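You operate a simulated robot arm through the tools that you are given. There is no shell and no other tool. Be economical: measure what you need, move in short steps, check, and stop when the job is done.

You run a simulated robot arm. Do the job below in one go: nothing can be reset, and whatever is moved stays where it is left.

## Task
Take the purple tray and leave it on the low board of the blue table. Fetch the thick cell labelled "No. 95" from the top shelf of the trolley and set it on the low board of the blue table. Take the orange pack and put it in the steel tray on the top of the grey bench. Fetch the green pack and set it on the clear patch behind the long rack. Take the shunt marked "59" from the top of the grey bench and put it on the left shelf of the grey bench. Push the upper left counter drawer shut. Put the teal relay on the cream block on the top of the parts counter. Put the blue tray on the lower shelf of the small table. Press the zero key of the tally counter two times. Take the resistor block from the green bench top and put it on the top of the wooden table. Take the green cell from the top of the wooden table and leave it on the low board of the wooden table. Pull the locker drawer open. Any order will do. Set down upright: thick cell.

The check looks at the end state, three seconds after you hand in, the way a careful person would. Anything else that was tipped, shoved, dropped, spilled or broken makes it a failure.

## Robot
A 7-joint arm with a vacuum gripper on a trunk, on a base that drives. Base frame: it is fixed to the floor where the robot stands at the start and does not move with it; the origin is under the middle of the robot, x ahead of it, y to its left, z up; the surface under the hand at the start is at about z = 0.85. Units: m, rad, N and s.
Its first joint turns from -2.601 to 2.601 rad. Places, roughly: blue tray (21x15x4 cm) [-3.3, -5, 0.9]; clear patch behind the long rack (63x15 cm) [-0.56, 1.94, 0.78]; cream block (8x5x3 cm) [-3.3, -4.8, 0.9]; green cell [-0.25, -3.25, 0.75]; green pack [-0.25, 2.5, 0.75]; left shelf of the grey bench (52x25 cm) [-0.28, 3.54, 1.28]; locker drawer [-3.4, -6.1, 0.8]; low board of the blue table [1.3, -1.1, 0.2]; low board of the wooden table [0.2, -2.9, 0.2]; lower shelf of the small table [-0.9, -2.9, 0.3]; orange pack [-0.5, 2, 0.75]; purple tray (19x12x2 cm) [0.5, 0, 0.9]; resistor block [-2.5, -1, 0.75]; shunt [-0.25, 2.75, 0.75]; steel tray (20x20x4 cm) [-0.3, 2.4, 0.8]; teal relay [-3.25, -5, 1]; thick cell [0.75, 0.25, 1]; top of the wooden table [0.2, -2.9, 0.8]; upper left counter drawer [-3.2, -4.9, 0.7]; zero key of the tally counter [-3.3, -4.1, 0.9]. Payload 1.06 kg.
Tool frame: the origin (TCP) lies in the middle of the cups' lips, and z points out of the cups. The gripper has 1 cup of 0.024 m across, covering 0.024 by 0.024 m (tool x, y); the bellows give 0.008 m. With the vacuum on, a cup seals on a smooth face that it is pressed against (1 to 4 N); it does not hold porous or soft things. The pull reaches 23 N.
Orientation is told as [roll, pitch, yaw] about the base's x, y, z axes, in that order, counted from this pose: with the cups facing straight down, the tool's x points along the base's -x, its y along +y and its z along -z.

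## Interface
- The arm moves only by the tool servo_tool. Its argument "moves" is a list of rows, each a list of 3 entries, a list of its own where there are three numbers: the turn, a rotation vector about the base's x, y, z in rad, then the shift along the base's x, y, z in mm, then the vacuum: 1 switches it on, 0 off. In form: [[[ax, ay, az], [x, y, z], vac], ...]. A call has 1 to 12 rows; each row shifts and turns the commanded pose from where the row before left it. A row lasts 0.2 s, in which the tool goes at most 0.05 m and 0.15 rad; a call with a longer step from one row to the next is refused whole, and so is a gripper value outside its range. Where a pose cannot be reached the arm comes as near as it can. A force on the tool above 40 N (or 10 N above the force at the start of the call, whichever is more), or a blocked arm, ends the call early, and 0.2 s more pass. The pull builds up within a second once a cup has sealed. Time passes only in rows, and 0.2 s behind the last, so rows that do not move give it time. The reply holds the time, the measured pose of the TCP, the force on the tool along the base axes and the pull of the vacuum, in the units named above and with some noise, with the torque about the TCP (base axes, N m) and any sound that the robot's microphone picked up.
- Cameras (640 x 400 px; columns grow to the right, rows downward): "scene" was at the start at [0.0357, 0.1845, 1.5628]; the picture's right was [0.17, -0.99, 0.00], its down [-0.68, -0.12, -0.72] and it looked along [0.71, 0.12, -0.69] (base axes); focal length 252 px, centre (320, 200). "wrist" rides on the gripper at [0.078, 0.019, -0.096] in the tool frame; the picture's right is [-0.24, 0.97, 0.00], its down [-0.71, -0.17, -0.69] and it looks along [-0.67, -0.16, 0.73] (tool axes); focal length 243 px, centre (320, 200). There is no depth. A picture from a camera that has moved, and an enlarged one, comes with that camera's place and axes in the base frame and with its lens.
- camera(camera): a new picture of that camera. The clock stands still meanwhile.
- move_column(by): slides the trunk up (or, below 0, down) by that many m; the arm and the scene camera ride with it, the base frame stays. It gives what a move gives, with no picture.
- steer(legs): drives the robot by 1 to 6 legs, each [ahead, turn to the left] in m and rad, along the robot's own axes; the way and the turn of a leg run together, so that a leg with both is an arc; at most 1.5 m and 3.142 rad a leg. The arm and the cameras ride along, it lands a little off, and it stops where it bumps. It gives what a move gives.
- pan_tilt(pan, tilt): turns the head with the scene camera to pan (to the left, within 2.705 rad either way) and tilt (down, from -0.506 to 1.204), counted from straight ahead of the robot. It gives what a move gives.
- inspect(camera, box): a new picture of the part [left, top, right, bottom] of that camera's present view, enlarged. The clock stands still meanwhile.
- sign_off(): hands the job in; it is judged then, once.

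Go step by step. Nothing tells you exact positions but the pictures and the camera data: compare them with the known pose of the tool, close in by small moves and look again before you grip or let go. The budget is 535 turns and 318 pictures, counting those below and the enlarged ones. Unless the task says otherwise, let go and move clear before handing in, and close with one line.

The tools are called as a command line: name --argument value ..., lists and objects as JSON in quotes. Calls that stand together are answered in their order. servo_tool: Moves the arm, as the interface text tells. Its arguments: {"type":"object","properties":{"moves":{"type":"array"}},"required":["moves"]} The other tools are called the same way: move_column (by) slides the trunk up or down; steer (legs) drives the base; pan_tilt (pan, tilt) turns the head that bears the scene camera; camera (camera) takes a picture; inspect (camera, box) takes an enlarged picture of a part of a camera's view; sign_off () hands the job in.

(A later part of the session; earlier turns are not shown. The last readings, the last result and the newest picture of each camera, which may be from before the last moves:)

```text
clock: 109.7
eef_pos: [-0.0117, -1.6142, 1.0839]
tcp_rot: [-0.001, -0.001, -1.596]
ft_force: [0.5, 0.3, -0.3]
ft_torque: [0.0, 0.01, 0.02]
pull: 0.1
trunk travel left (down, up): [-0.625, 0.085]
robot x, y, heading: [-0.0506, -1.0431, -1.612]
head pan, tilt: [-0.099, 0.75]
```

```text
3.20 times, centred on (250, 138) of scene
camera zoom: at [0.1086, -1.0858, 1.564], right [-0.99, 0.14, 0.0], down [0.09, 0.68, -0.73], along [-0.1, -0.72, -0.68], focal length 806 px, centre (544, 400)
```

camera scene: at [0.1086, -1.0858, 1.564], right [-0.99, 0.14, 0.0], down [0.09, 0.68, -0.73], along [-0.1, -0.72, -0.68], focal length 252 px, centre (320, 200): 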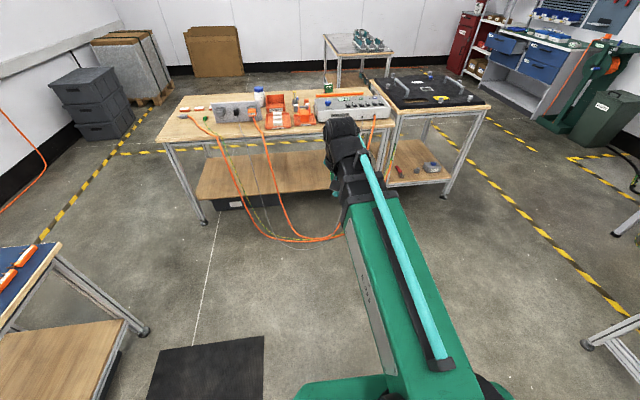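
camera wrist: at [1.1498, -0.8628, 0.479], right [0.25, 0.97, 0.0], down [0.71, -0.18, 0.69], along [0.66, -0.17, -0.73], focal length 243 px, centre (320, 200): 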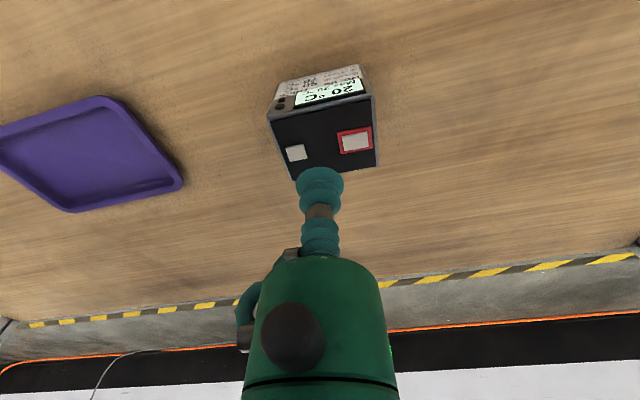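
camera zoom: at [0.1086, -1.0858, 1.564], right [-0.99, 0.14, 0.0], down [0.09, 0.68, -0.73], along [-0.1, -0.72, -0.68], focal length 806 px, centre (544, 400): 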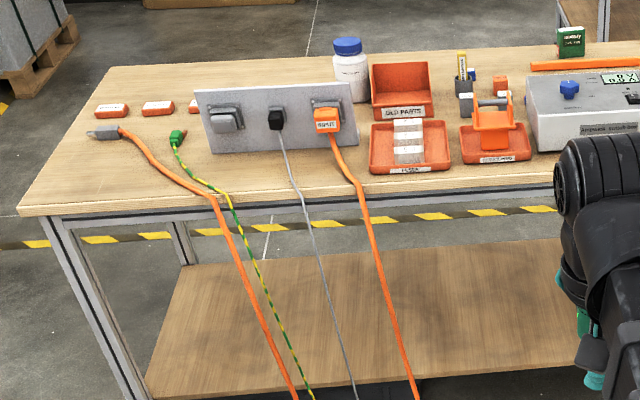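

The green cell stands at the back of the wooden table, which I'll reach from the south side. The resistor block also goes there, so I'll look at the green bench first.

pan_tilt --pan -1.5 --tilt 0.5

camera --camera "scene"

pan_tilt --pan -0.7 --tilt 0.45

camera --camera "scene"

```text
clock: 111.3
eef_pos: [-0.012, -1.6141, 1.0835]
tcp_rot: [-0.002, 0.001, -1.596]
ft_force: [-0.5, 0.6, 0.0]
ft_torque: [0.03, 0.0, -0.02]
pull: 0.1
trunk travel left (down, up): [-0.625, 0.085]
robot x, y, heading: [-0.0489, -1.0422, -1.613]
head pan, tilt: [-1.499, 0.499]
```

```text
284 pictures are left
camera scene: at [0.0291, -1.0068, 1.5859], right [-0.03, 1.0, 0.0], down [0.48, 0.02, -0.88], along [-0.88, -0.03, -0.48], focal length 252 px, centre (320, 200)
```

scene: 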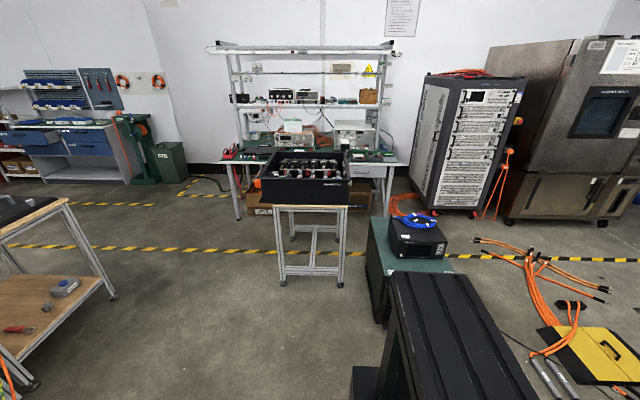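

```text
clock: 112.4
eef_pos: [-0.012, -1.6137, 1.084]
tcp_rot: [-0.002, 0.0, -1.596]
ft_force: [0.7, 0.3, -0.9]
ft_torque: [-0.02, 0.0, 0.01]
pull: 0.0
trunk travel left (down, up): [-0.625, 0.085]
robot x, y, heading: [-0.0556, -1.0426, -1.614]
head pan, tilt: [-0.7, 0.45]
```

```text
283 pictures are left
camera scene: at [0.0582, -1.0716, 1.5904], right [-0.74, 0.67, 0.0], down [0.29, 0.32, -0.9], along [-0.61, -0.67, -0.44], focal length 252 px, centre (320, 200)
```

scene: 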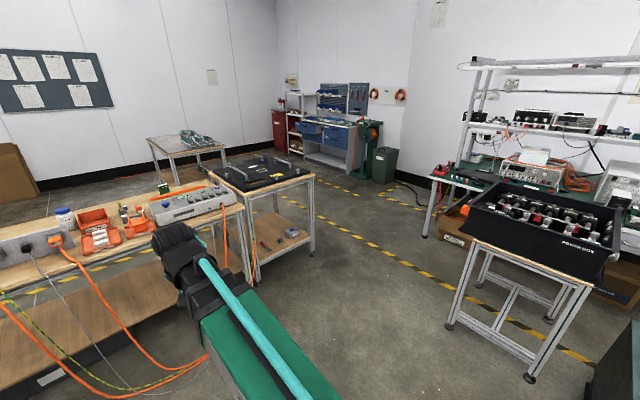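

inspect --camera "scene" --box '[430, 80, 640, 211]'

pan_tilt --pan -1.5 --tilt 0.5

inspect --camera "scene" --box '[210, 80, 420, 211]'

```text
3.05 times, centred on (535, 146) of scene
camera zoom: at [0.0582, -1.0716, 1.5904], right [-0.74, 0.67, 0.0], down [0.29, 0.32, -0.9], along [-0.61, -0.67, -0.44], focal length 768 px, centre (-335, 366)
```

zoom: 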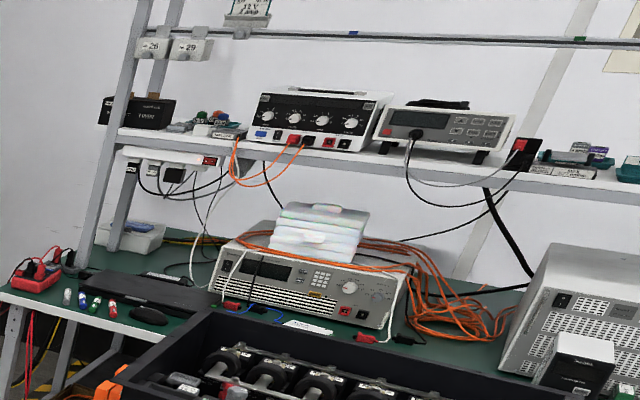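

```text
clock: 113.5
eef_pos: [-0.0117, -1.6139, 1.0841]
tcp_rot: [-0.001, 0.001, -1.595]
ft_force: [-1.2, 0.3, 0.1]
ft_torque: [-0.02, -0.01, -0.03]
pull: 0.0
trunk travel left (down, up): [-0.625, 0.085]
robot x, y, heading: [-0.0519, -1.0443, -1.611]
head pan, tilt: [-1.499, 0.499]
```

```text
3.05 times, centred on (315, 146) of scene
camera zoom: at [0.0291, -1.0068, 1.586], right [-0.03, 1.0, 0.0], down [0.48, 0.02, -0.88], along [-0.88, -0.03, -0.48], focal length 768 px, centre (335, 366)
```

zoom: 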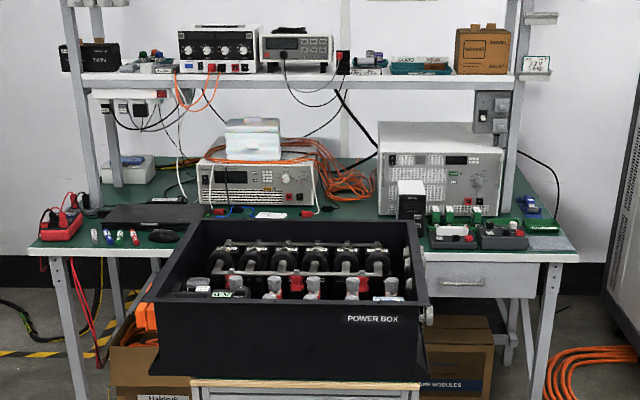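

Behind the power box on its stand I can't see the resistor block. I'll drive to the south side of the stand for a better view.

steer --legs '[[0, -0.89], [1.5, 0], [0.19, 0], [0, -0.85]]'

pan_tilt --pan 0 --tilt 0.6

camera --camera "scene"

```text
clock: 126.5
eef_pos: [-1.9635, -1.9776, 1.0822]
tcp_rot: [-0.003, -0.001, 2.93]
ft_force: [-0.9, -0.6, 0.4]
ft_torque: [0.01, 0.01, 0.01]
pull: 0.0
trunk travel left (down, up): [-0.625, 0.085]
robot x, y, heading: [-1.397, -2.0502, 2.912]
head pan, tilt: [-1.499, 0.499]
```

```text
clock: 128.2
eef_pos: [-1.9632, -1.9783, 1.0833]
tcp_rot: [-0.002, -0.001, 2.928]
ft_force: [0.0, 0.2, -0.2]
ft_torque: [-0.01, 0.02, 0.01]
pull: 0.1
trunk travel left (down, up): [-0.625, 0.085]
robot x, y, heading: [-1.3956, -2.0457, 2.916]
head pan, tilt: [0.0, 0.6]
```

```text
280 pictures are left
camera scene: at [-1.4763, -2.2012, 1.5769], right [0.22, 0.97, 0.0], down [0.55, -0.13, -0.83], along [-0.8, 0.18, -0.56], focal length 252 px, centre (320, 200)
```

scene: 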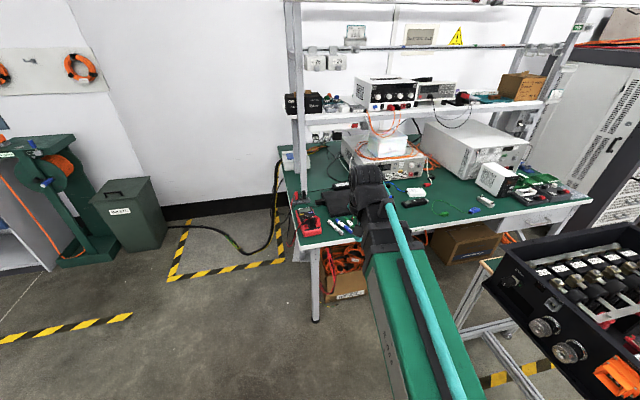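

inspect --camera "scene" --box '[380, 130, 600, 268]'

inspect --camera "scene" --box '[460, 140, 600, 228]'

```text
2.90 times, centred on (490, 199) of scene
camera zoom: at [-1.4763, -2.2012, 1.5769], right [0.22, 0.97, 0.0], down [0.55, -0.13, -0.83], along [-0.8, 0.18, -0.56], focal length 730 px, centre (-173, 203)
```

zoom: 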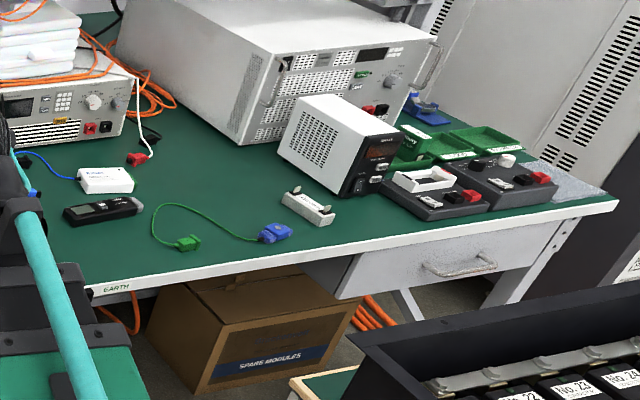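

```text
4.55 times, centred on (530, 184) of scene
camera zoom: at [-1.4763, -2.2012, 1.5769], right [0.22, 0.97, 0.0], down [0.55, -0.13, -0.83], along [-0.8, 0.18, -0.56], focal length 1145 px, centre (-634, 273)
```

zoom: 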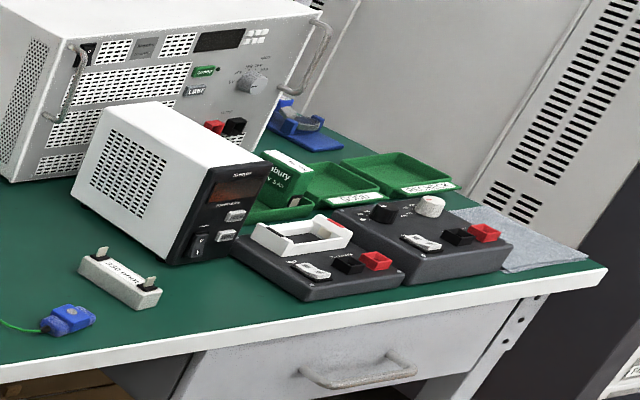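

The resistor block is the small white bar with two tabs, at about (-2.42, -1.02) near the bench's front edge. I'll park at about (-1.95, -1.78), facing it.

steer --legs '[[0, 0.066], [0.35, 0], [0, -0.63], [0.3, 0]]'

pan_tilt --pan 0 --tilt 0.8

camera --camera "scene"

camera --camera "wrist"

```text
clock: 134.2
eef_pos: [-2.3957, -1.4153, 1.0823]
tcp_rot: [-0.001, 0.002, 2.362]
ft_force: [-0.6, 0.2, 0.8]
ft_torque: [-0.03, 0.02, 0.01]
pull: 0.1
trunk travel left (down, up): [-0.625, 0.085]
robot x, y, heading: [-1.9537, -1.7768, 2.348]
head pan, tilt: [0.0, 0.6]
```

```text
clock: 135.0
eef_pos: [-2.3951, -1.4165, 1.0846]
tcp_rot: [-0.001, -0.002, 2.362]
ft_force: [0.0, -0.2, -0.3]
ft_torque: [0.0, 0.01, -0.02]
pull: 0.0
trunk travel left (down, up): [-0.625, 0.085]
robot x, y, heading: [-1.9544, -1.7777, 2.349]
head pan, tilt: [0.0, 0.799]
```

```text
277 pictures are left
camera scene: at [-2.0997, -1.8714, 1.56], right [0.71, 0.7, 0.0], down [0.5, -0.51, -0.7], along [-0.49, 0.5, -0.72], focal length 252 px, centre (320, 200)
```

scene: 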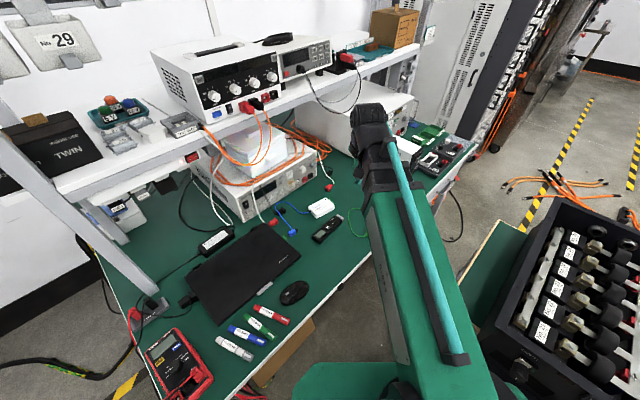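

```text
276 pictures are left
camera wrist: at [-2.3533, -1.4832, 1.1791], right [-0.85, -0.53, 0.0], down [-0.38, 0.62, 0.69], along [-0.36, 0.58, -0.73], focal length 243 px, centre (320, 200)
```

wrist: 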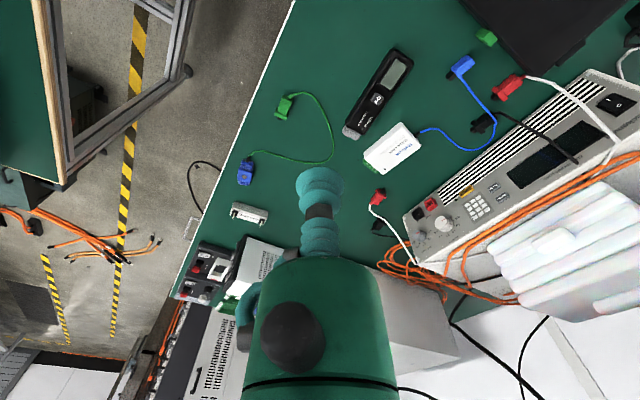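

inspect --camera "wrist" --box '[200, 180, 300, 243]'

servo_tool --moves '[[[0, 0, 0], [0, 35, -30], 0], [[0, 0, 0], [0, 35, -30], 0], [[0, 0, 0], [0, 35, -30], 0], [[0, 0, 0], [0, 35, -30], 0], [[0, 0, 0], [0, 35, 0], 0], [[0, 0, 0], [0, 40, 0], 0], [[0, 0, 0], [0, 30, 0], 0], [[0, 0, 0], [0, 0, 0], 0]]'

camera --camera "wrist"

```text
6.35 times, centred on (250, 212) of wrist
camera zoom: at [-2.3533, -1.4832, 1.1791], right [-0.85, -0.53, 0.0], down [-0.38, 0.62, 0.69], along [-0.36, 0.58, -0.73], focal length 1540 px, centre (764, 127)
```

zoom: 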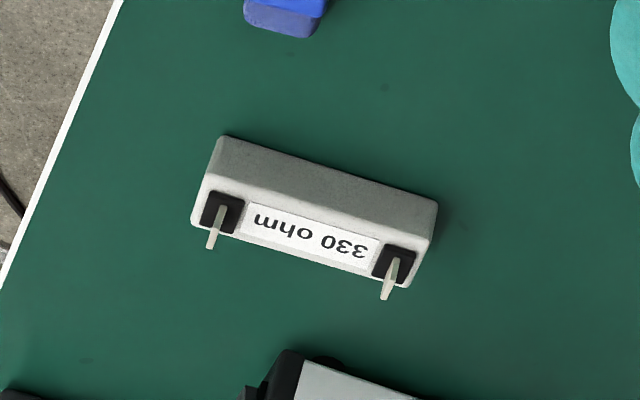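

```text
clock: 136.8
eef_pos: [-2.3955, -1.1714, 0.9648]
tcp_rot: [-0.002, -0.001, 2.362]
ft_force: [0.2, -0.8, 0.5]
ft_torque: [0.02, -0.01, -0.02]
pull: 0.0
trunk travel left (down, up): [-0.625, 0.085]
robot x, y, heading: [-1.9537, -1.7784, 2.35]
head pan, tilt: [0.0, 0.799]
```

```text
274 pictures are left
camera wrist: at [-2.3522, -1.2392, 1.0591], right [-0.85, -0.53, 0.0], down [-0.38, 0.62, 0.69], along [-0.36, 0.58, -0.73], focal length 243 px, centre (320, 200)
```

wrist: 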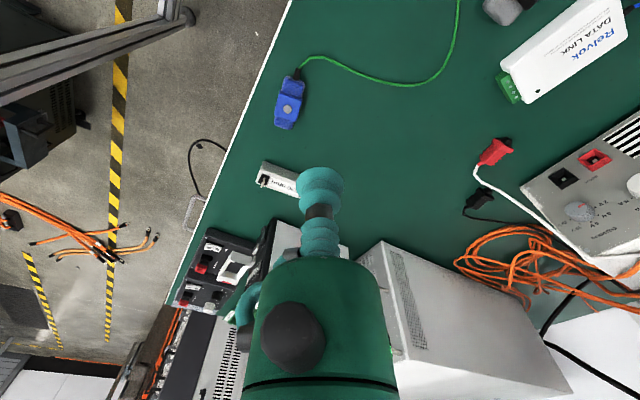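

servo_tool --moves '[[[0, 0, 0], [-9, 35, -20], 0], [[0, 0, 0], [-9, 35, -20], 0], [[0, 0, 0], [-9, 35, -20], 0], [[0, 0, 0], [-8, 30, -20], 0], [[0, 0, 0], [0, 0, -10], 0], [[0, 0, 0], [0, 0, 0], 0]]'

inspect --camera "wrist" --box '[200, 60, 440, 210]'

```text
clock: 138.2
eef_pos: [-2.4306, -1.0368, 0.8726]
tcp_rot: [-0.003, 0.001, 2.365]
ft_force: [-0.1, 0.2, 0.0]
ft_torque: [0.0, 0.0, -0.01]
pull: 0.0
trunk travel left (down, up): [-0.625, 0.085]
robot x, y, heading: [-1.9503, -1.7766, 2.354]
head pan, tilt: [0.0, 0.799]
```

```text
2.67 times, centred on (320, 135) of wrist
camera zoom: at [-2.3873, -1.1041, 0.9682], right [-0.85, -0.53, 0.0], down [-0.38, 0.62, 0.69], along [-0.36, 0.58, -0.73], focal length 647 px, centre (320, 373)
```

zoom: 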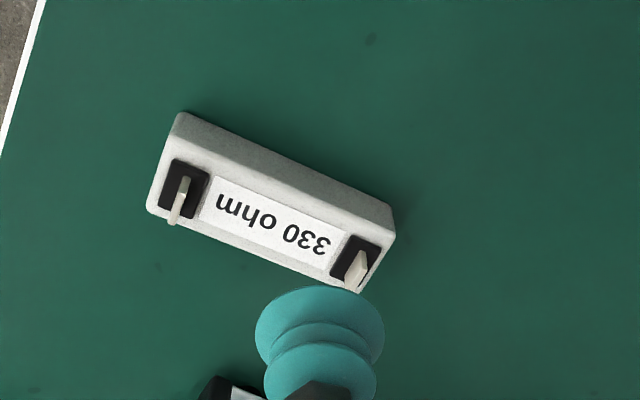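

inspect --camera "wrist" --box '[248, 98, 352, 163]'

```text
6.15 times, centred on (300, 130) of wrist
camera zoom: at [-2.3873, -1.1041, 0.9682], right [-0.85, -0.53, 0.0], down [-0.38, 0.62, 0.69], along [-0.36, 0.58, -0.73], focal length 1493 px, centre (443, 628)
```

zoom: 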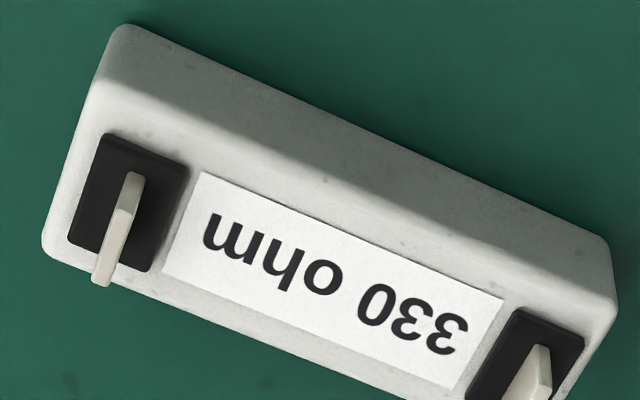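

By parallax from the two views the top of the block is lower than I assumed, at about (-2.439, -0.985, 0.746). I'll come closer and check.

servo_tool --moves '[[[0, 0, 0], [-7, 30, -20], 0], [[0, 0, 0], [0, 18, -25], 0], [[0, 0, 0], [0, 0, -25], 0], [[0, 0, 0], [0, 0, -20], 0], [[0, 0, 0], [0, 0, 0], 0]]'

inspect --camera "wrist" --box '[220, 110, 420, 235]'

```text
clock: 139.4
eef_pos: [-2.4396, -0.987, 0.782]
tcp_rot: [-0.003, 0.0, 2.363]
ft_force: [-0.2, 0.8, -0.2]
ft_torque: [-0.01, 0.03, 0.01]
pull: 0.0
trunk travel left (down, up): [-0.625, 0.085]
robot x, y, heading: [-1.9518, -1.7799, 2.349]
head pan, tilt: [0.0, 0.799]
```

```text
3.20 times, centred on (320, 172) of wrist
camera zoom: at [-2.3969, -1.0542, 0.8767], right [-0.85, -0.53, 0.0], down [-0.38, 0.62, 0.69], along [-0.36, 0.58, -0.73], focal length 776 px, centre (320, 288)
```

zoom: 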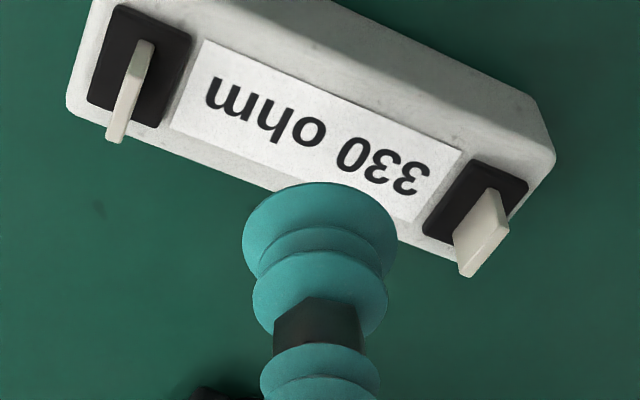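

servo_tool --moves '[[[0, 0, 0], [-2, 6, -15], 0], [[0, 0, 0], [0, 0, -10], 0], [[0, 0, 0], [0, 0, 0], 0]]'

inspect --camera "wrist" --box '[220, 110, 420, 235]'

```text
clock: 140.2
eef_pos: [-2.4419, -0.982, 0.7581]
tcp_rot: [-0.002, -0.002, 2.361]
ft_force: [-0.5, 0.7, -0.7]
ft_torque: [0.01, 0.0, 0.0]
pull: 0.1
trunk travel left (down, up): [-0.625, 0.085]
robot x, y, heading: [-1.9532, -1.7798, 2.352]
head pan, tilt: [0.0, 0.799]
```

```text
3.20 times, centred on (320, 172) of wrist
camera zoom: at [-2.3995, -1.0494, 0.853], right [-0.85, -0.53, 0.0], down [-0.38, 0.62, 0.69], along [-0.36, 0.58, -0.73], focal length 776 px, centre (320, 288)
```

zoom: 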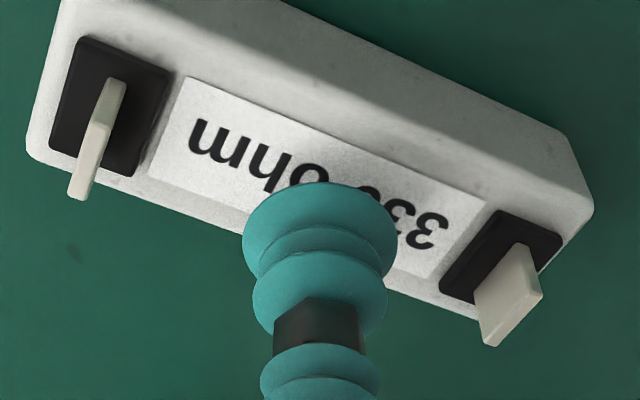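

servo_tool --moves '[[[0, 0, 0], [0, 0, -8], 1], [[0, 0, 0], [0, 0, -4], 1], [[0, 0, 0], [0, 0, -3], 1], [[0, 0, 0], [0, 0, 0], 1], [[0, 0, 0], [0, 0, 0], 1]]'

```text
clock: 141.4
eef_pos: [-2.4403, -0.9817, 0.7455]
tcp_rot: [-0.004, -0.004, 2.363]
ft_force: [-3.0, 5.5, 15.6]
ft_torque: [-0.08, -0.01, 0.01]
pull: 22.8
trunk travel left (down, up): [-0.625, 0.085]
robot x, y, heading: [-1.9529, -1.7762, 2.347]
head pan, tilt: [0.0, 0.799]
```

The cup sealed on the label. I'm lifting and retracting the arm towards the robot.

servo_tool --moves '[[[0, 0, 0], [0, 0, 15], 1], [[0, 0, 0], [0, 0, 25], 1], [[0, 0, 0], [0, 0, 40], 1], [[0, 0, 0], [0, 0, 40], 1], [[0, 0, 0], [0, 0, 40], 1], [[0, 0, 0], [0, 0, 40], 1], [[0, 0, 0], [15, -40, 10], 1], [[0, 0, 0], [15, -40, 10], 1], [[0, 0, 0], [10, -40, 10], 1], [[0, 0, 0], [10, -40, 10], 1], [[0, 0, 0], [0, -40, 10], 1], [[0, 0, 0], [0, -40, 10], 1]]'

servo_tool --moves '[[[0, 0, 0], [0, -40, 20], 1], [[0, 0, 0], [0, -40, 20], 1], [[0, 0, 0], [0, -40, 20], 1], [[0, 0, 0], [10, -20, 20], 1], [[0, 0, 0], [0, 0, 0], 1]]'

camera --camera "wrist"

```text
clock: 144.0
eef_pos: [-2.389, -1.2228, 1.0037]
tcp_rot: [-0.004, 0.001, 2.365]
ft_force: [0.6, -0.7, -3.1]
ft_torque: [0.02, 0.0, -0.01]
pull: 22.7
trunk travel left (down, up): [-0.625, 0.085]
robot x, y, heading: [-1.951, -1.7778, 2.347]
head pan, tilt: [0.0, 0.799]
```

```text
clock: 145.2
eef_pos: [-2.3804, -1.3636, 1.0845]
tcp_rot: [-0.001, 0.0, 2.362]
ft_force: [-0.6, -0.3, -1.8]
ft_torque: [0.02, 0.0, 0.0]
pull: 23.0
trunk travel left (down, up): [-0.625, 0.085]
robot x, y, heading: [-1.9531, -1.7834, 2.348]
head pan, tilt: [0.0, 0.799]
```

```text
269 pictures are left
camera wrist: at [-2.3381, -1.4309, 1.1793], right [-0.85, -0.53, 0.0], down [-0.38, 0.62, 0.69], along [-0.36, 0.58, -0.73], focal length 243 px, centre (320, 200)
```

wrist: 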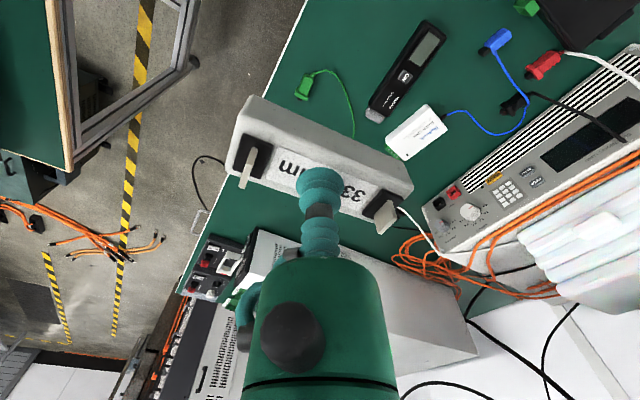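

steer --legs '[[-0.35, 0], [0, 2.23], [1.2, 0], [0.7, 0], [0, 1.704]]'

pan_tilt --pan 0.2 --tilt 0.5

camera --camera "scene"

```text
clock: 166.0
eef_pos: [-1.2465, -3.8481, 1.0843]
tcp_rot: [-0.001, 0.0, 0.09]
ft_force: [-0.1, 0.3, -1.5]
ft_torque: [0.02, -0.01, 0.01]
pull: 23.0
trunk travel left (down, up): [-0.625, 0.085]
robot x, y, heading: [-1.8408, -3.9057, 0.08]
head pan, tilt: [0.0, 0.799]
```

```text
clock: 166.8
eef_pos: [-1.2466, -3.8472, 1.0835]
tcp_rot: [-0.001, 0.001, 0.091]
ft_force: [-0.5, -0.1, -2.4]
ft_torque: [-0.01, 0.0, 0.0]
pull: 22.6
trunk travel left (down, up): [-0.625, 0.085]
robot x, y, heading: [-1.8402, -3.9046, 0.073]
head pan, tilt: [0.201, 0.499]
```

```text
268 pictures are left
camera scene: at [-1.8101, -3.7155, 1.5859], right [0.27, -0.96, 0.0], down [-0.46, -0.13, -0.88], along [0.84, 0.24, -0.48], focal length 252 px, centre (320, 200)
```

scene: 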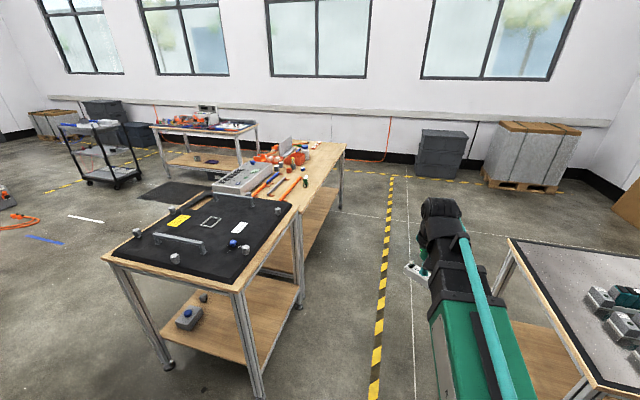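

steer --legs '[[0, -0.085], [1.4, 0], [0.16, 0], [0, 1.58]]'

pan_tilt --pan -0.1 --tilt 0.75

camera --camera "scene"

camera --camera "wrist"

```text
clock: 179.1
eef_pos: [-0.3296, -3.3097, 1.0835]
tcp_rot: [-0.001, 0.0, 1.611]
ft_force: [-0.3, 0.8, -2.0]
ft_torque: [-0.01, 0.01, 0.0]
pull: 23.1
trunk travel left (down, up): [-0.625, 0.085]
robot x, y, heading: [-0.3018, -3.9059, 1.596]
head pan, tilt: [0.201, 0.499]
```

```text
clock: 179.9
eef_pos: [-0.3288, -3.3113, 1.0839]
tcp_rot: [-0.002, 0.0, 1.612]
ft_force: [0.6, -0.6, -0.6]
ft_torque: [-0.01, 0.01, 0.0]
pull: 23.2
trunk travel left (down, up): [-0.625, 0.085]
robot x, y, heading: [-0.2999, -3.9062, 1.598]
head pan, tilt: [-0.099, 0.75]
```

```text
267 pictures are left
camera scene: at [-0.4638, -3.8712, 1.564], right [1.0, -0.07, 0.0], down [-0.05, -0.68, -0.73], along [0.05, 0.73, -0.68], focal length 252 px, centre (320, 200)
```

scene: 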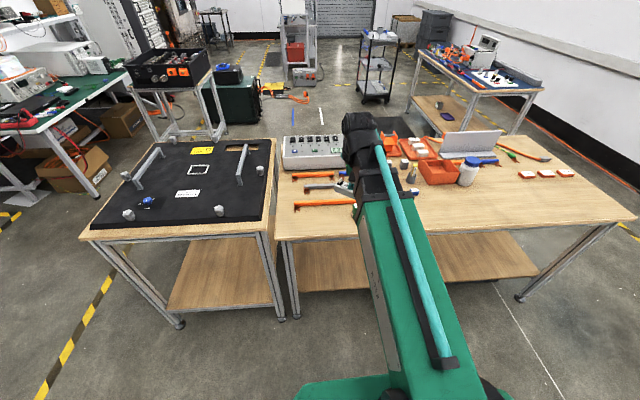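

```text
266 pictures are left
camera wrist: at [-0.3453, -3.3881, 1.1791], right [-0.98, 0.2, 0.0], down [0.14, 0.71, 0.69], along [0.14, 0.67, -0.73], focal length 243 px, centre (320, 200)
```

wrist: 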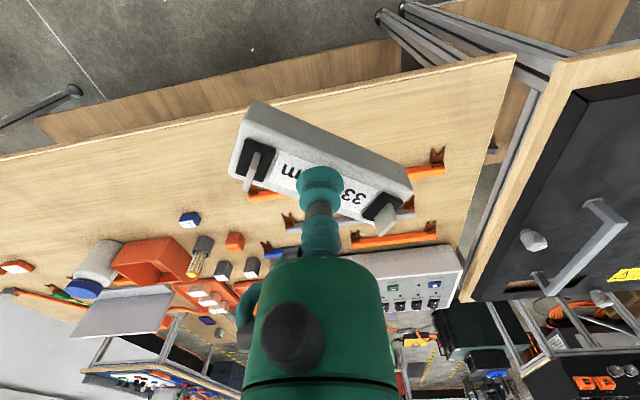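

The block in my grip hides the green cell. The table's back zone around (0.1, -3.22) is clear wood, so I'll bring the block there.

servo_tool --moves '[[[0, 0, 0], [40, 10, 0], 1], [[0, 0, 0], [40, 10, 0], 1], [[0, 0, 0], [40, 10, 0], 1], [[0, 0, 0], [40, 10, 0], 1], [[0, 0, 0], [40, 10, 0], 1], [[0, 0, 0], [40, 10, 0], 1], [[0, 0, 0], [40, 10, -20], 1], [[0, 0, 0], [40, 10, -20], 1], [[0, 0, 0], [40, 10, -20], 1], [[0, 0, 0], [40, 0, -20], 1], [[0, 0, 0], [30, 0, -30], 1], [[0, 0, 0], [0, 0, 0], 1]]'

camera --camera "wrist"

camera --camera "scene"

```text
clock: 182.5
eef_pos: [0.1003, -3.2187, 0.9752]
tcp_rot: [-0.002, 0.001, 1.611]
ft_force: [-0.2, 0.0, -2.0]
ft_torque: [0.01, -0.01, 0.01]
pull: 22.7
trunk travel left (down, up): [-0.625, 0.085]
robot x, y, heading: [-0.3014, -3.9041, 1.601]
head pan, tilt: [-0.099, 0.75]
```

```text
265 pictures are left
camera wrist: at [0.0845, -3.2969, 1.0709], right [-0.98, 0.2, 0.0], down [0.14, 0.71, 0.69], along [0.14, 0.67, -0.73], focal length 243 px, centre (320, 200)
```

wrist: 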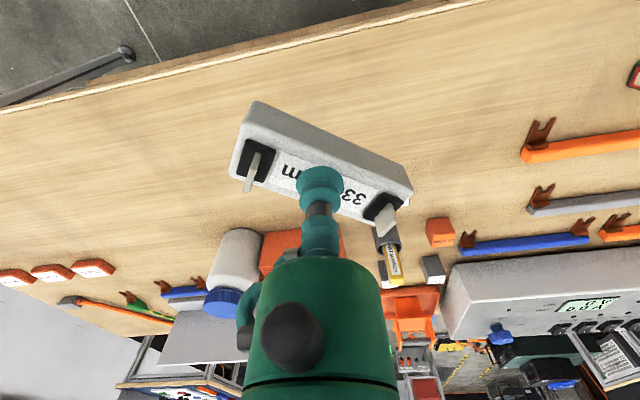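

```text
264 pictures are left
camera scene: at [-0.4637, -3.8712, 1.564], right [1.0, -0.07, 0.0], down [-0.05, -0.68, -0.73], along [0.05, 0.73, -0.68], focal length 252 px, centre (320, 200)
```

scene: 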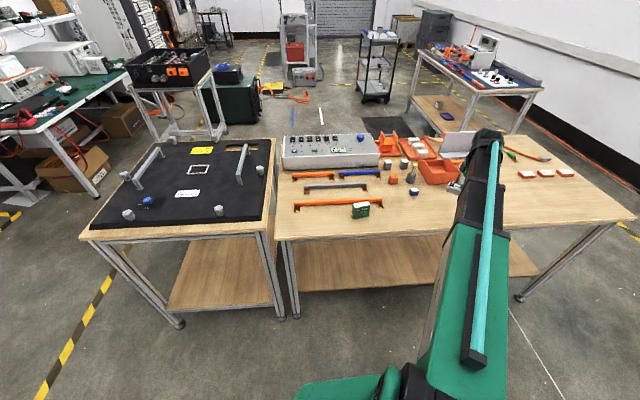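

servo_tool --moves '[[[0, 0, 0], [0, 0, -40], 1], [[0, 0, 0], [0, 0, -40], 1], [[0, 0, 0], [0, 0, -40], 1], [[0, 0, 0], [0, 0, -30], 1], [[0, 0, 0], [0, 0, -5], 1], [[0, 0, 0], [0, 0, -5], 1], [[0, 0, 0], [0, 0, 0], 1]]'

camera --camera "scene"

```text
clock: 184.1
eef_pos: [0.0988, -3.2206, 0.8172]
tcp_rot: [-0.004, -0.005, 1.611]
ft_force: [2.1, 11.9, 34.3]
ft_torque: [-0.18, 0.07, -0.06]
pull: 22.8
trunk travel left (down, up): [-0.625, 0.085]
robot x, y, heading: [-0.3028, -3.9065, 1.596]
head pan, tilt: [-0.099, 0.75]
```

```text
263 pictures are left
camera scene: at [-0.4655, -3.8735, 1.5642], right [1.0, -0.07, 0.0], down [-0.05, -0.68, -0.73], along [0.05, 0.73, -0.68], focal length 252 px, centre (320, 200)
```

scene: 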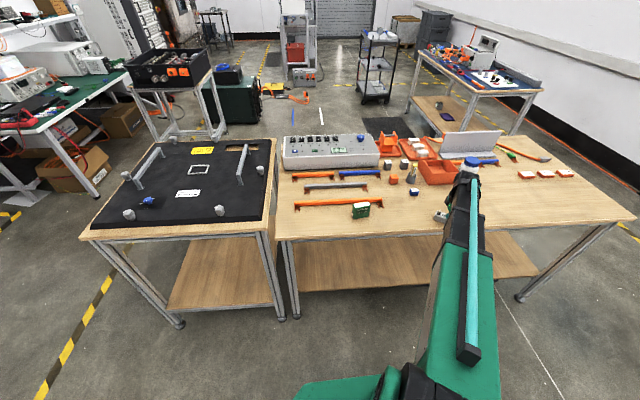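

It's down: contact at z≈0.82 and pressing. I'm easing up and releasing.

servo_tool --moves '[[[0, 0, 0], [0, 0, 5], 1], [[0, 0, 0], [0, 0, 0], 1]]'

```text
clock: 184.7
eef_pos: [0.099, -3.2212, 0.8179]
tcp_rot: [-0.002, 0.001, 1.611]
ft_force: [-2.3, -0.1, 3.0]
ft_torque: [-0.03, -0.05, 0.0]
pull: 23.2
trunk travel left (down, up): [-0.625, 0.085]
robot x, y, heading: [-0.3025, -3.9047, 1.596]
head pan, tilt: [-0.099, 0.75]
```

servo_tool --moves '[[[0, 0, 0], [0, 0, 0], 0], [[0, 0, 0], [0, 0, 0], 0], [[0, 0, 0], [0, 0, 0], 0], [[0, 0, 0], [0, 0, 0], 0], [[0, 0, 0], [0, 0, 15], 0], [[0, 0, 0], [0, 0, 30], 0], [[0, 0, 0], [0, 0, 40], 0], [[0, 0, 0], [0, 0, 40], 0]]'

camera --camera "wrist"

```text
clock: 186.5
eef_pos: [0.1006, -3.2194, 0.9451]
tcp_rot: [-0.002, -0.001, 1.61]
ft_force: [0.1, 0.2, 0.2]
ft_torque: [-0.01, 0.02, -0.05]
pull: 0.1
trunk travel left (down, up): [-0.625, 0.085]
robot x, y, heading: [-0.3022, -3.9057, 1.597]
head pan, tilt: [-0.099, 0.75]
```

```text
262 pictures are left
camera wrist: at [0.0849, -3.297, 1.0401], right [-0.98, 0.2, 0.0], down [0.14, 0.71, 0.69], along [0.14, 0.67, -0.73], focal length 243 px, centre (320, 200)
```

wrist: 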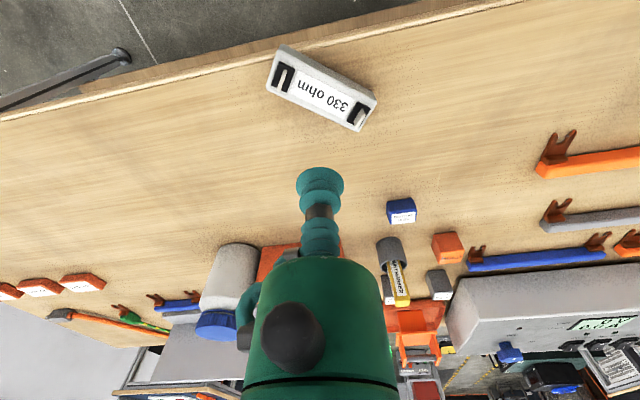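

The resistor block is placed. Next is the green cell, near (-0.23, -3.12).

servo_tool --moves '[[[0, 0, 0], [-40, 0, 15], 0], [[0, 0, 0], [-40, 0, 15], 0], [[0, 0, 0], [-40, 0, 0], 0], [[0, 0, 0], [-40, 0, 0], 0], [[0, 0, 0], [-40, 0, 0], 0], [[0, 0, 0], [-40, 0, 0], 0], [[0, 0, 0], [-40, 5, 0], 0], [[0, 0, 0], [-40, 5, 0], 0], [[0, 0, 0], [-10, 10, 0], 0], [[0, 0, 0], [0, 0, 0], 0]]'

camera --camera "wrist"

```text
clock: 188.7
eef_pos: [-0.2298, -3.2019, 0.9765]
tcp_rot: [-0.002, 0.001, 1.61]
ft_force: [0.0, 0.1, 0.1]
ft_torque: [-0.01, -0.01, 0.02]
pull: 0.1
trunk travel left (down, up): [-0.625, 0.085]
robot x, y, heading: [-0.3001, -3.906, 1.6]
head pan, tilt: [-0.099, 0.75]
```

```text
261 pictures are left
camera wrist: at [-0.2462, -3.2793, 1.0709], right [-0.98, 0.2, 0.0], down [0.14, 0.71, 0.69], along [0.14, 0.67, -0.73], focal length 243 px, centre (320, 200)
```

wrist: 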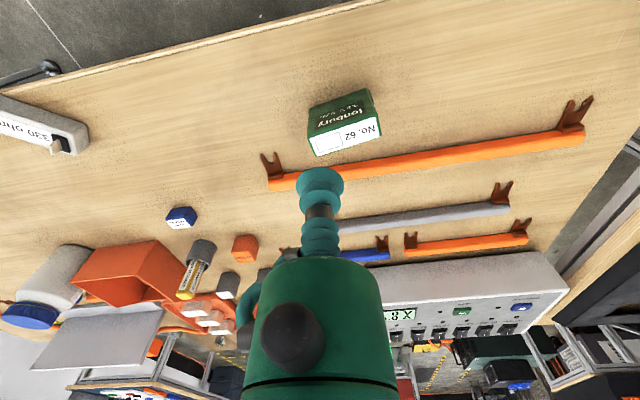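

inspect --camera "wrist" --box '[280, 70, 408, 150]'

servo_tool --moves '[[[0, 0, 0], [0, 20, -30], 0], [[0, 0, 0], [0, 10, -20], 0], [[0, 0, 0], [0, 0, 0], 0]]'

inspect --camera "wrist" --box '[240, 70, 440, 195]'

```text
5.00 times, centred on (344, 110) of wrist
camera zoom: at [-0.2462, -3.2793, 1.0709], right [-0.98, 0.2, 0.0], down [0.14, 0.71, 0.69], along [0.14, 0.67, -0.73], focal length 1213 px, centre (200, 650)
```

zoom: 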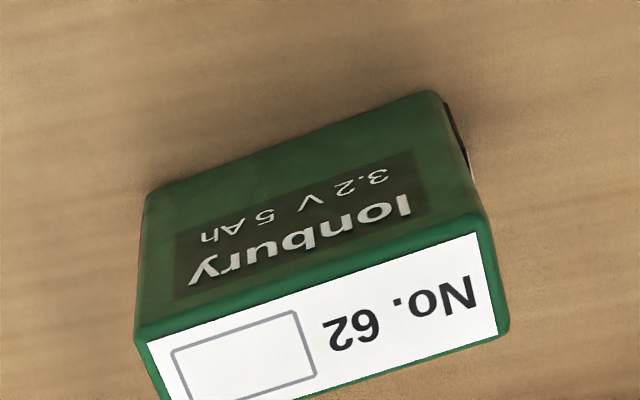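

```text
clock: 189.5
eef_pos: [-0.2295, -3.1709, 0.9255]
tcp_rot: [-0.002, 0.001, 1.609]
ft_force: [0.0, 0.1, -0.1]
ft_torque: [-0.02, 0.0, 0.01]
pull: 0.0
trunk travel left (down, up): [-0.625, 0.085]
robot x, y, heading: [-0.3018, -3.9069, 1.594]
head pan, tilt: [-0.099, 0.75]
```

```text
3.20 times, centred on (340, 132) of wrist
camera zoom: at [-0.2448, -3.2489, 1.0202], right [-0.98, 0.2, 0.0], down [0.14, 0.71, 0.69], along [0.14, 0.67, -0.73], focal length 776 px, centre (256, 416)
```

zoom: 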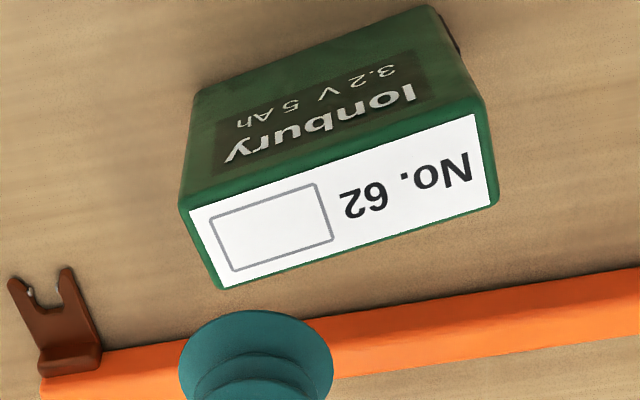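

servo_tool --moves '[[[0, 0, 0], [-15, 11, -20], 0], [[0, 0, 0], [0, 0, -18], 0], [[0, 0, 0], [0, 0, 0], 0]]'

inspect --camera "wrist" --box '[220, 110, 420, 235]'

```text
clock: 190.3
eef_pos: [-0.2429, -3.1591, 0.8853]
tcp_rot: [-0.003, -0.001, 1.61]
ft_force: [-0.6, -0.3, 0.4]
ft_torque: [-0.01, -0.02, 0.01]
pull: 0.0
trunk travel left (down, up): [-0.625, 0.085]
robot x, y, heading: [-0.3029, -3.9027, 1.597]
head pan, tilt: [-0.099, 0.75]
```

```text
3.20 times, centred on (320, 172) of wrist
camera zoom: at [-0.2596, -3.237, 0.9807], right [-0.98, 0.2, 0.0], down [0.14, 0.71, 0.69], along [0.14, 0.67, -0.73], focal length 776 px, centre (320, 288)
```

zoom: 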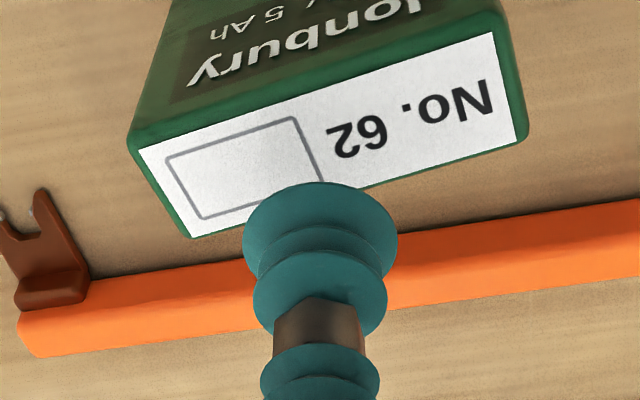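

servo_tool --moves '[[[0, 0, 0], [-3, 1, -15], 1], [[0, 0, 0], [0, 0, -8], 1], [[0, 0, 0], [0, 0, -4], 1], [[0, 0, 0], [0, 0, 0], 1]]'

inspect --camera "wrist" --box '[220, 110, 420, 235]'

```text
clock: 191.3
eef_pos: [-0.2472, -3.1579, 0.8585]
tcp_rot: [-0.003, -0.001, 1.611]
ft_force: [1.1, 1.1, 6.1]
ft_torque: [-0.03, 0.04, 0.0]
pull: 0.1
trunk travel left (down, up): [-0.625, 0.085]
robot x, y, heading: [-0.3048, -3.9051, 1.598]
head pan, tilt: [-0.099, 0.75]
```

```text
3.20 times, centred on (320, 172) of wrist
camera zoom: at [-0.2623, -3.2366, 0.9541], right [-0.98, 0.2, 0.0], down [0.14, 0.71, 0.69], along [0.14, 0.67, -0.73], focal length 776 px, centre (320, 288)
```

zoom: 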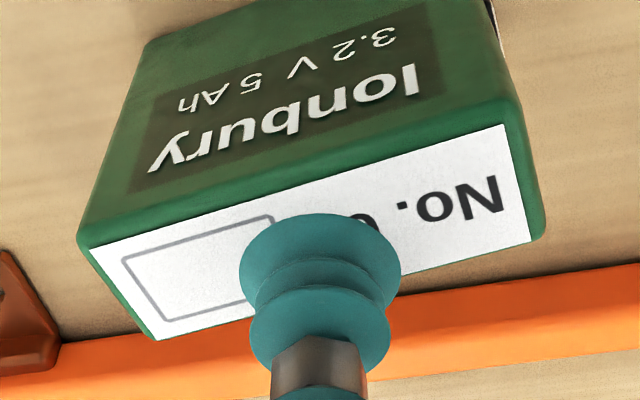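

The cup is about 7 mm too far north, overlapping the edge. I'll lift, shift and try again.

servo_tool --moves '[[[0, 0, 0], [0, 0, 8], 0], [[0, 0, 0], [-1, -7, 0], 1], [[0, 0, 0], [0, 0, -5], 1], [[0, 0, 0], [0, 0, -2], 1], [[0, 0, 0], [0, 0, -2], 1], [[0, 0, 0], [0, 0, 0], 1]]'

inspect --camera "wrist" --box '[220, 110, 420, 235]'

```text
clock: 192.7
eef_pos: [-0.2483, -3.1659, 0.8595]
tcp_rot: [-0.002, -0.002, 1.61]
ft_force: [0.3, 4.7, 17.1]
ft_torque: [0.01, 0.04, 0.01]
pull: 23.3
trunk travel left (down, up): [-0.625, 0.085]
robot x, y, heading: [-0.2988, -3.9121, 1.591]
head pan, tilt: [-0.099, 0.75]
```

```text
3.20 times, centred on (320, 172) of wrist
camera zoom: at [-0.264, -3.2444, 0.9545], right [-0.98, 0.2, 0.0], down [0.14, 0.71, 0.69], along [0.14, 0.67, -0.73], focal length 776 px, centre (320, 288)
```

zoom: 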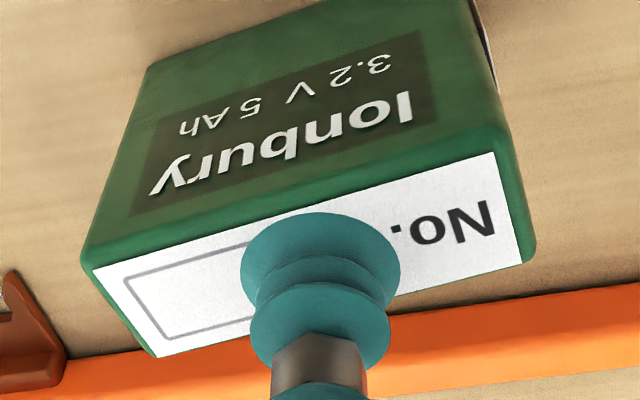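

The cup sealed. I'm lifting, retracting, backing up, and lowering the trunk to reach the low board from the south.

servo_tool --moves '[[[0, 0, 0], [0, 0, 10], 1], [[0, 0, 0], [0, 0, 30], 1], [[0, 0, 0], [0, 0, 40], 1], [[0, 0, 0], [0, 0, 40], 1], [[0, 0, 0], [0, 0, 40], 1], [[0, 0, 0], [0, -40, 0], 1], [[0, 0, 0], [-10, -40, 0], 1], [[0, 0, 0], [-10, -40, 0], 1], [[0, 0, 0], [-10, -40, 0], 1], [[0, 0, 0], [-10, -15, 0], 1], [[0, 0, 0], [0, 0, 0], 1]]'

steer --legs '[[-0.22, 0]]'

move_column --by -0.4

move_column --by -0.18

camera --camera "scene"

camera --camera "wrist"

```text
clock: 195.1
eef_pos: [-0.2878, -3.3403, 1.016]
tcp_rot: [-0.002, 0.0, 1.61]
ft_force: [-0.7, -1.1, -2.2]
ft_torque: [-0.03, 0.0, -0.02]
pull: 22.8
trunk travel left (down, up): [-0.625, 0.085]
robot x, y, heading: [-0.2999, -3.9042, 1.599]
head pan, tilt: [-0.099, 0.75]
```

```text
clock: 196.8
eef_pos: [-0.281, -3.5701, 1.0174]
tcp_rot: [-0.001, -0.001, 1.611]
ft_force: [0.5, -0.2, -1.6]
ft_torque: [0.02, 0.01, 0.03]
pull: 23.2
trunk travel left (down, up): [-0.625, 0.085]
robot x, y, heading: [-0.2922, -4.1329, 1.596]
head pan, tilt: [-0.099, 0.75]
```

```text
clock: 200.6
eef_pos: [-0.2808, -3.5706, 0.6171]
tcp_rot: [-0.002, 0.0, 1.611]
ft_force: [0.5, -0.8, -2.3]
ft_torque: [0.02, 0.01, 0.0]
pull: 23.2
trunk travel left (down, up): [-0.225, 0.485]
robot x, y, heading: [-0.2938, -4.1321, 1.595]
head pan, tilt: [-0.099, 0.75]
```

```text
clock: 202.6
eef_pos: [-0.2809, -3.5702, 0.4367]
tcp_rot: [-0.001, -0.001, 1.61]
ft_force: [-0.2, 0.5, -2.7]
ft_torque: [0.0, 0.03, -0.03]
pull: 23.2
trunk travel left (down, up): [-0.045, 0.665]
robot x, y, heading: [-0.2937, -4.1332, 1.594]
head pan, tilt: [-0.099, 0.75]
```

```text
255 pictures are left
camera scene: at [-0.4576, -4.0995, 0.984], right [1.0, -0.07, 0.0], down [-0.05, -0.68, -0.73], along [0.05, 0.73, -0.68], focal length 252 px, centre (320, 200)
```

scene: 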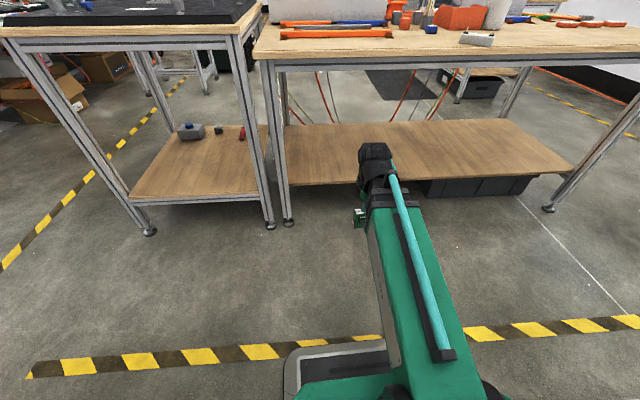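

```text
254 pictures are left
camera wrist: at [-0.2971, -3.648, 0.5321], right [-0.98, 0.2, 0.0], down [0.14, 0.71, 0.69], along [0.14, 0.67, -0.73], focal length 243 px, centre (320, 200)
```

wrist: 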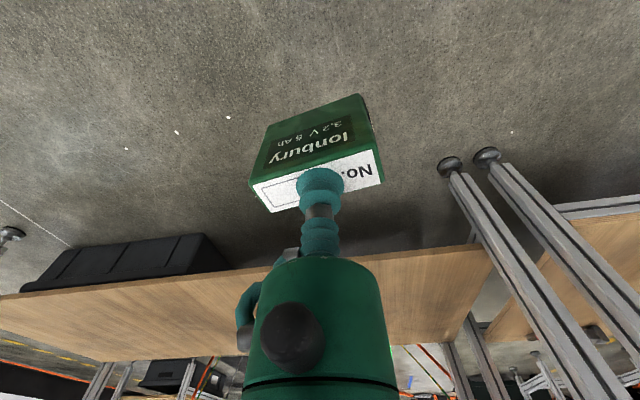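

servo_tool --moves '[[[0, 0, 0], [0, 0, -37], 1], [[0, 0, 0], [0, 0, 0], 1]]'

steer --legs '[[0.26, 0]]'

servo_tool --moves '[[[0, 0, 0], [10, 40, 0], 1], [[0, 0, 0], [10, 40, 0], 1], [[0, 0, 0], [10, 40, 0], 1], [[0, 0, 0], [10, 40, 0], 1], [[0, 0, 0], [0, 40, 0], 1], [[0, 0, 0], [0, 20, -15], 1], [[0, 0, 0], [0, 0, 0], 1]]'

camera --camera "scene"

camera --camera "wrist"

```text
clock: 203.2
eef_pos: [-0.2826, -3.5695, 0.3991]
tcp_rot: [-0.001, 0.002, 1.611]
ft_force: [0.1, 0.3, -2.4]
ft_torque: [-0.04, 0.01, 0.03]
pull: 22.6
trunk travel left (down, up): [-0.045, 0.665]
robot x, y, heading: [-0.2939, -4.1334, 1.599]
head pan, tilt: [-0.099, 0.75]
```

```text
clock: 205.1
eef_pos: [-0.289, -3.3093, 0.3983]
tcp_rot: [0.0, -0.001, 1.61]
ft_force: [0.2, 0.2, -2.9]
ft_torque: [-0.02, 0.05, -0.03]
pull: 23.3
trunk travel left (down, up): [-0.045, 0.665]
robot x, y, heading: [-0.3006, -3.8732, 1.597]
head pan, tilt: [-0.099, 0.75]
```

```text
clock: 206.7
eef_pos: [-0.2485, -3.0899, 0.3836]
tcp_rot: [-0.001, 0.0, 1.609]
ft_force: [0.0, 0.9, -2.9]
ft_torque: [0.02, -0.02, 0.0]
pull: 22.8
trunk travel left (down, up): [-0.045, 0.665]
robot x, y, heading: [-0.2995, -3.8726, 1.59]
head pan, tilt: [-0.099, 0.75]
```

```text
253 pictures are left
camera scene: at [-0.4643, -3.8392, 0.984], right [1.0, -0.07, 0.0], down [-0.05, -0.68, -0.73], along [0.05, 0.73, -0.68], focal length 252 px, centre (320, 200)
```

scene: 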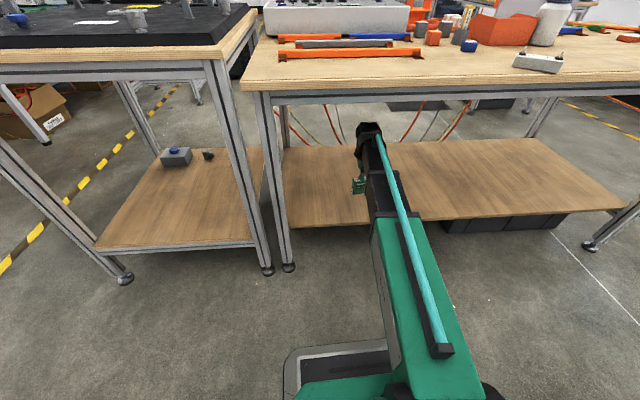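

```text
252 pictures are left
camera wrist: at [-0.2644, -3.1672, 0.4782], right [-0.98, 0.2, 0.0], down [0.14, 0.71, 0.69], along [0.14, 0.67, -0.73], focal length 243 px, centre (320, 200)
```

wrist: 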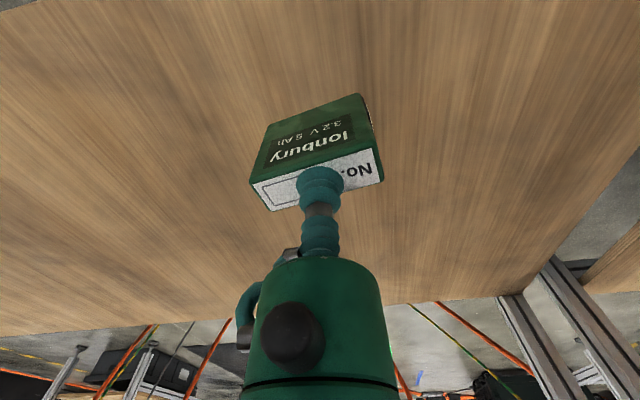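

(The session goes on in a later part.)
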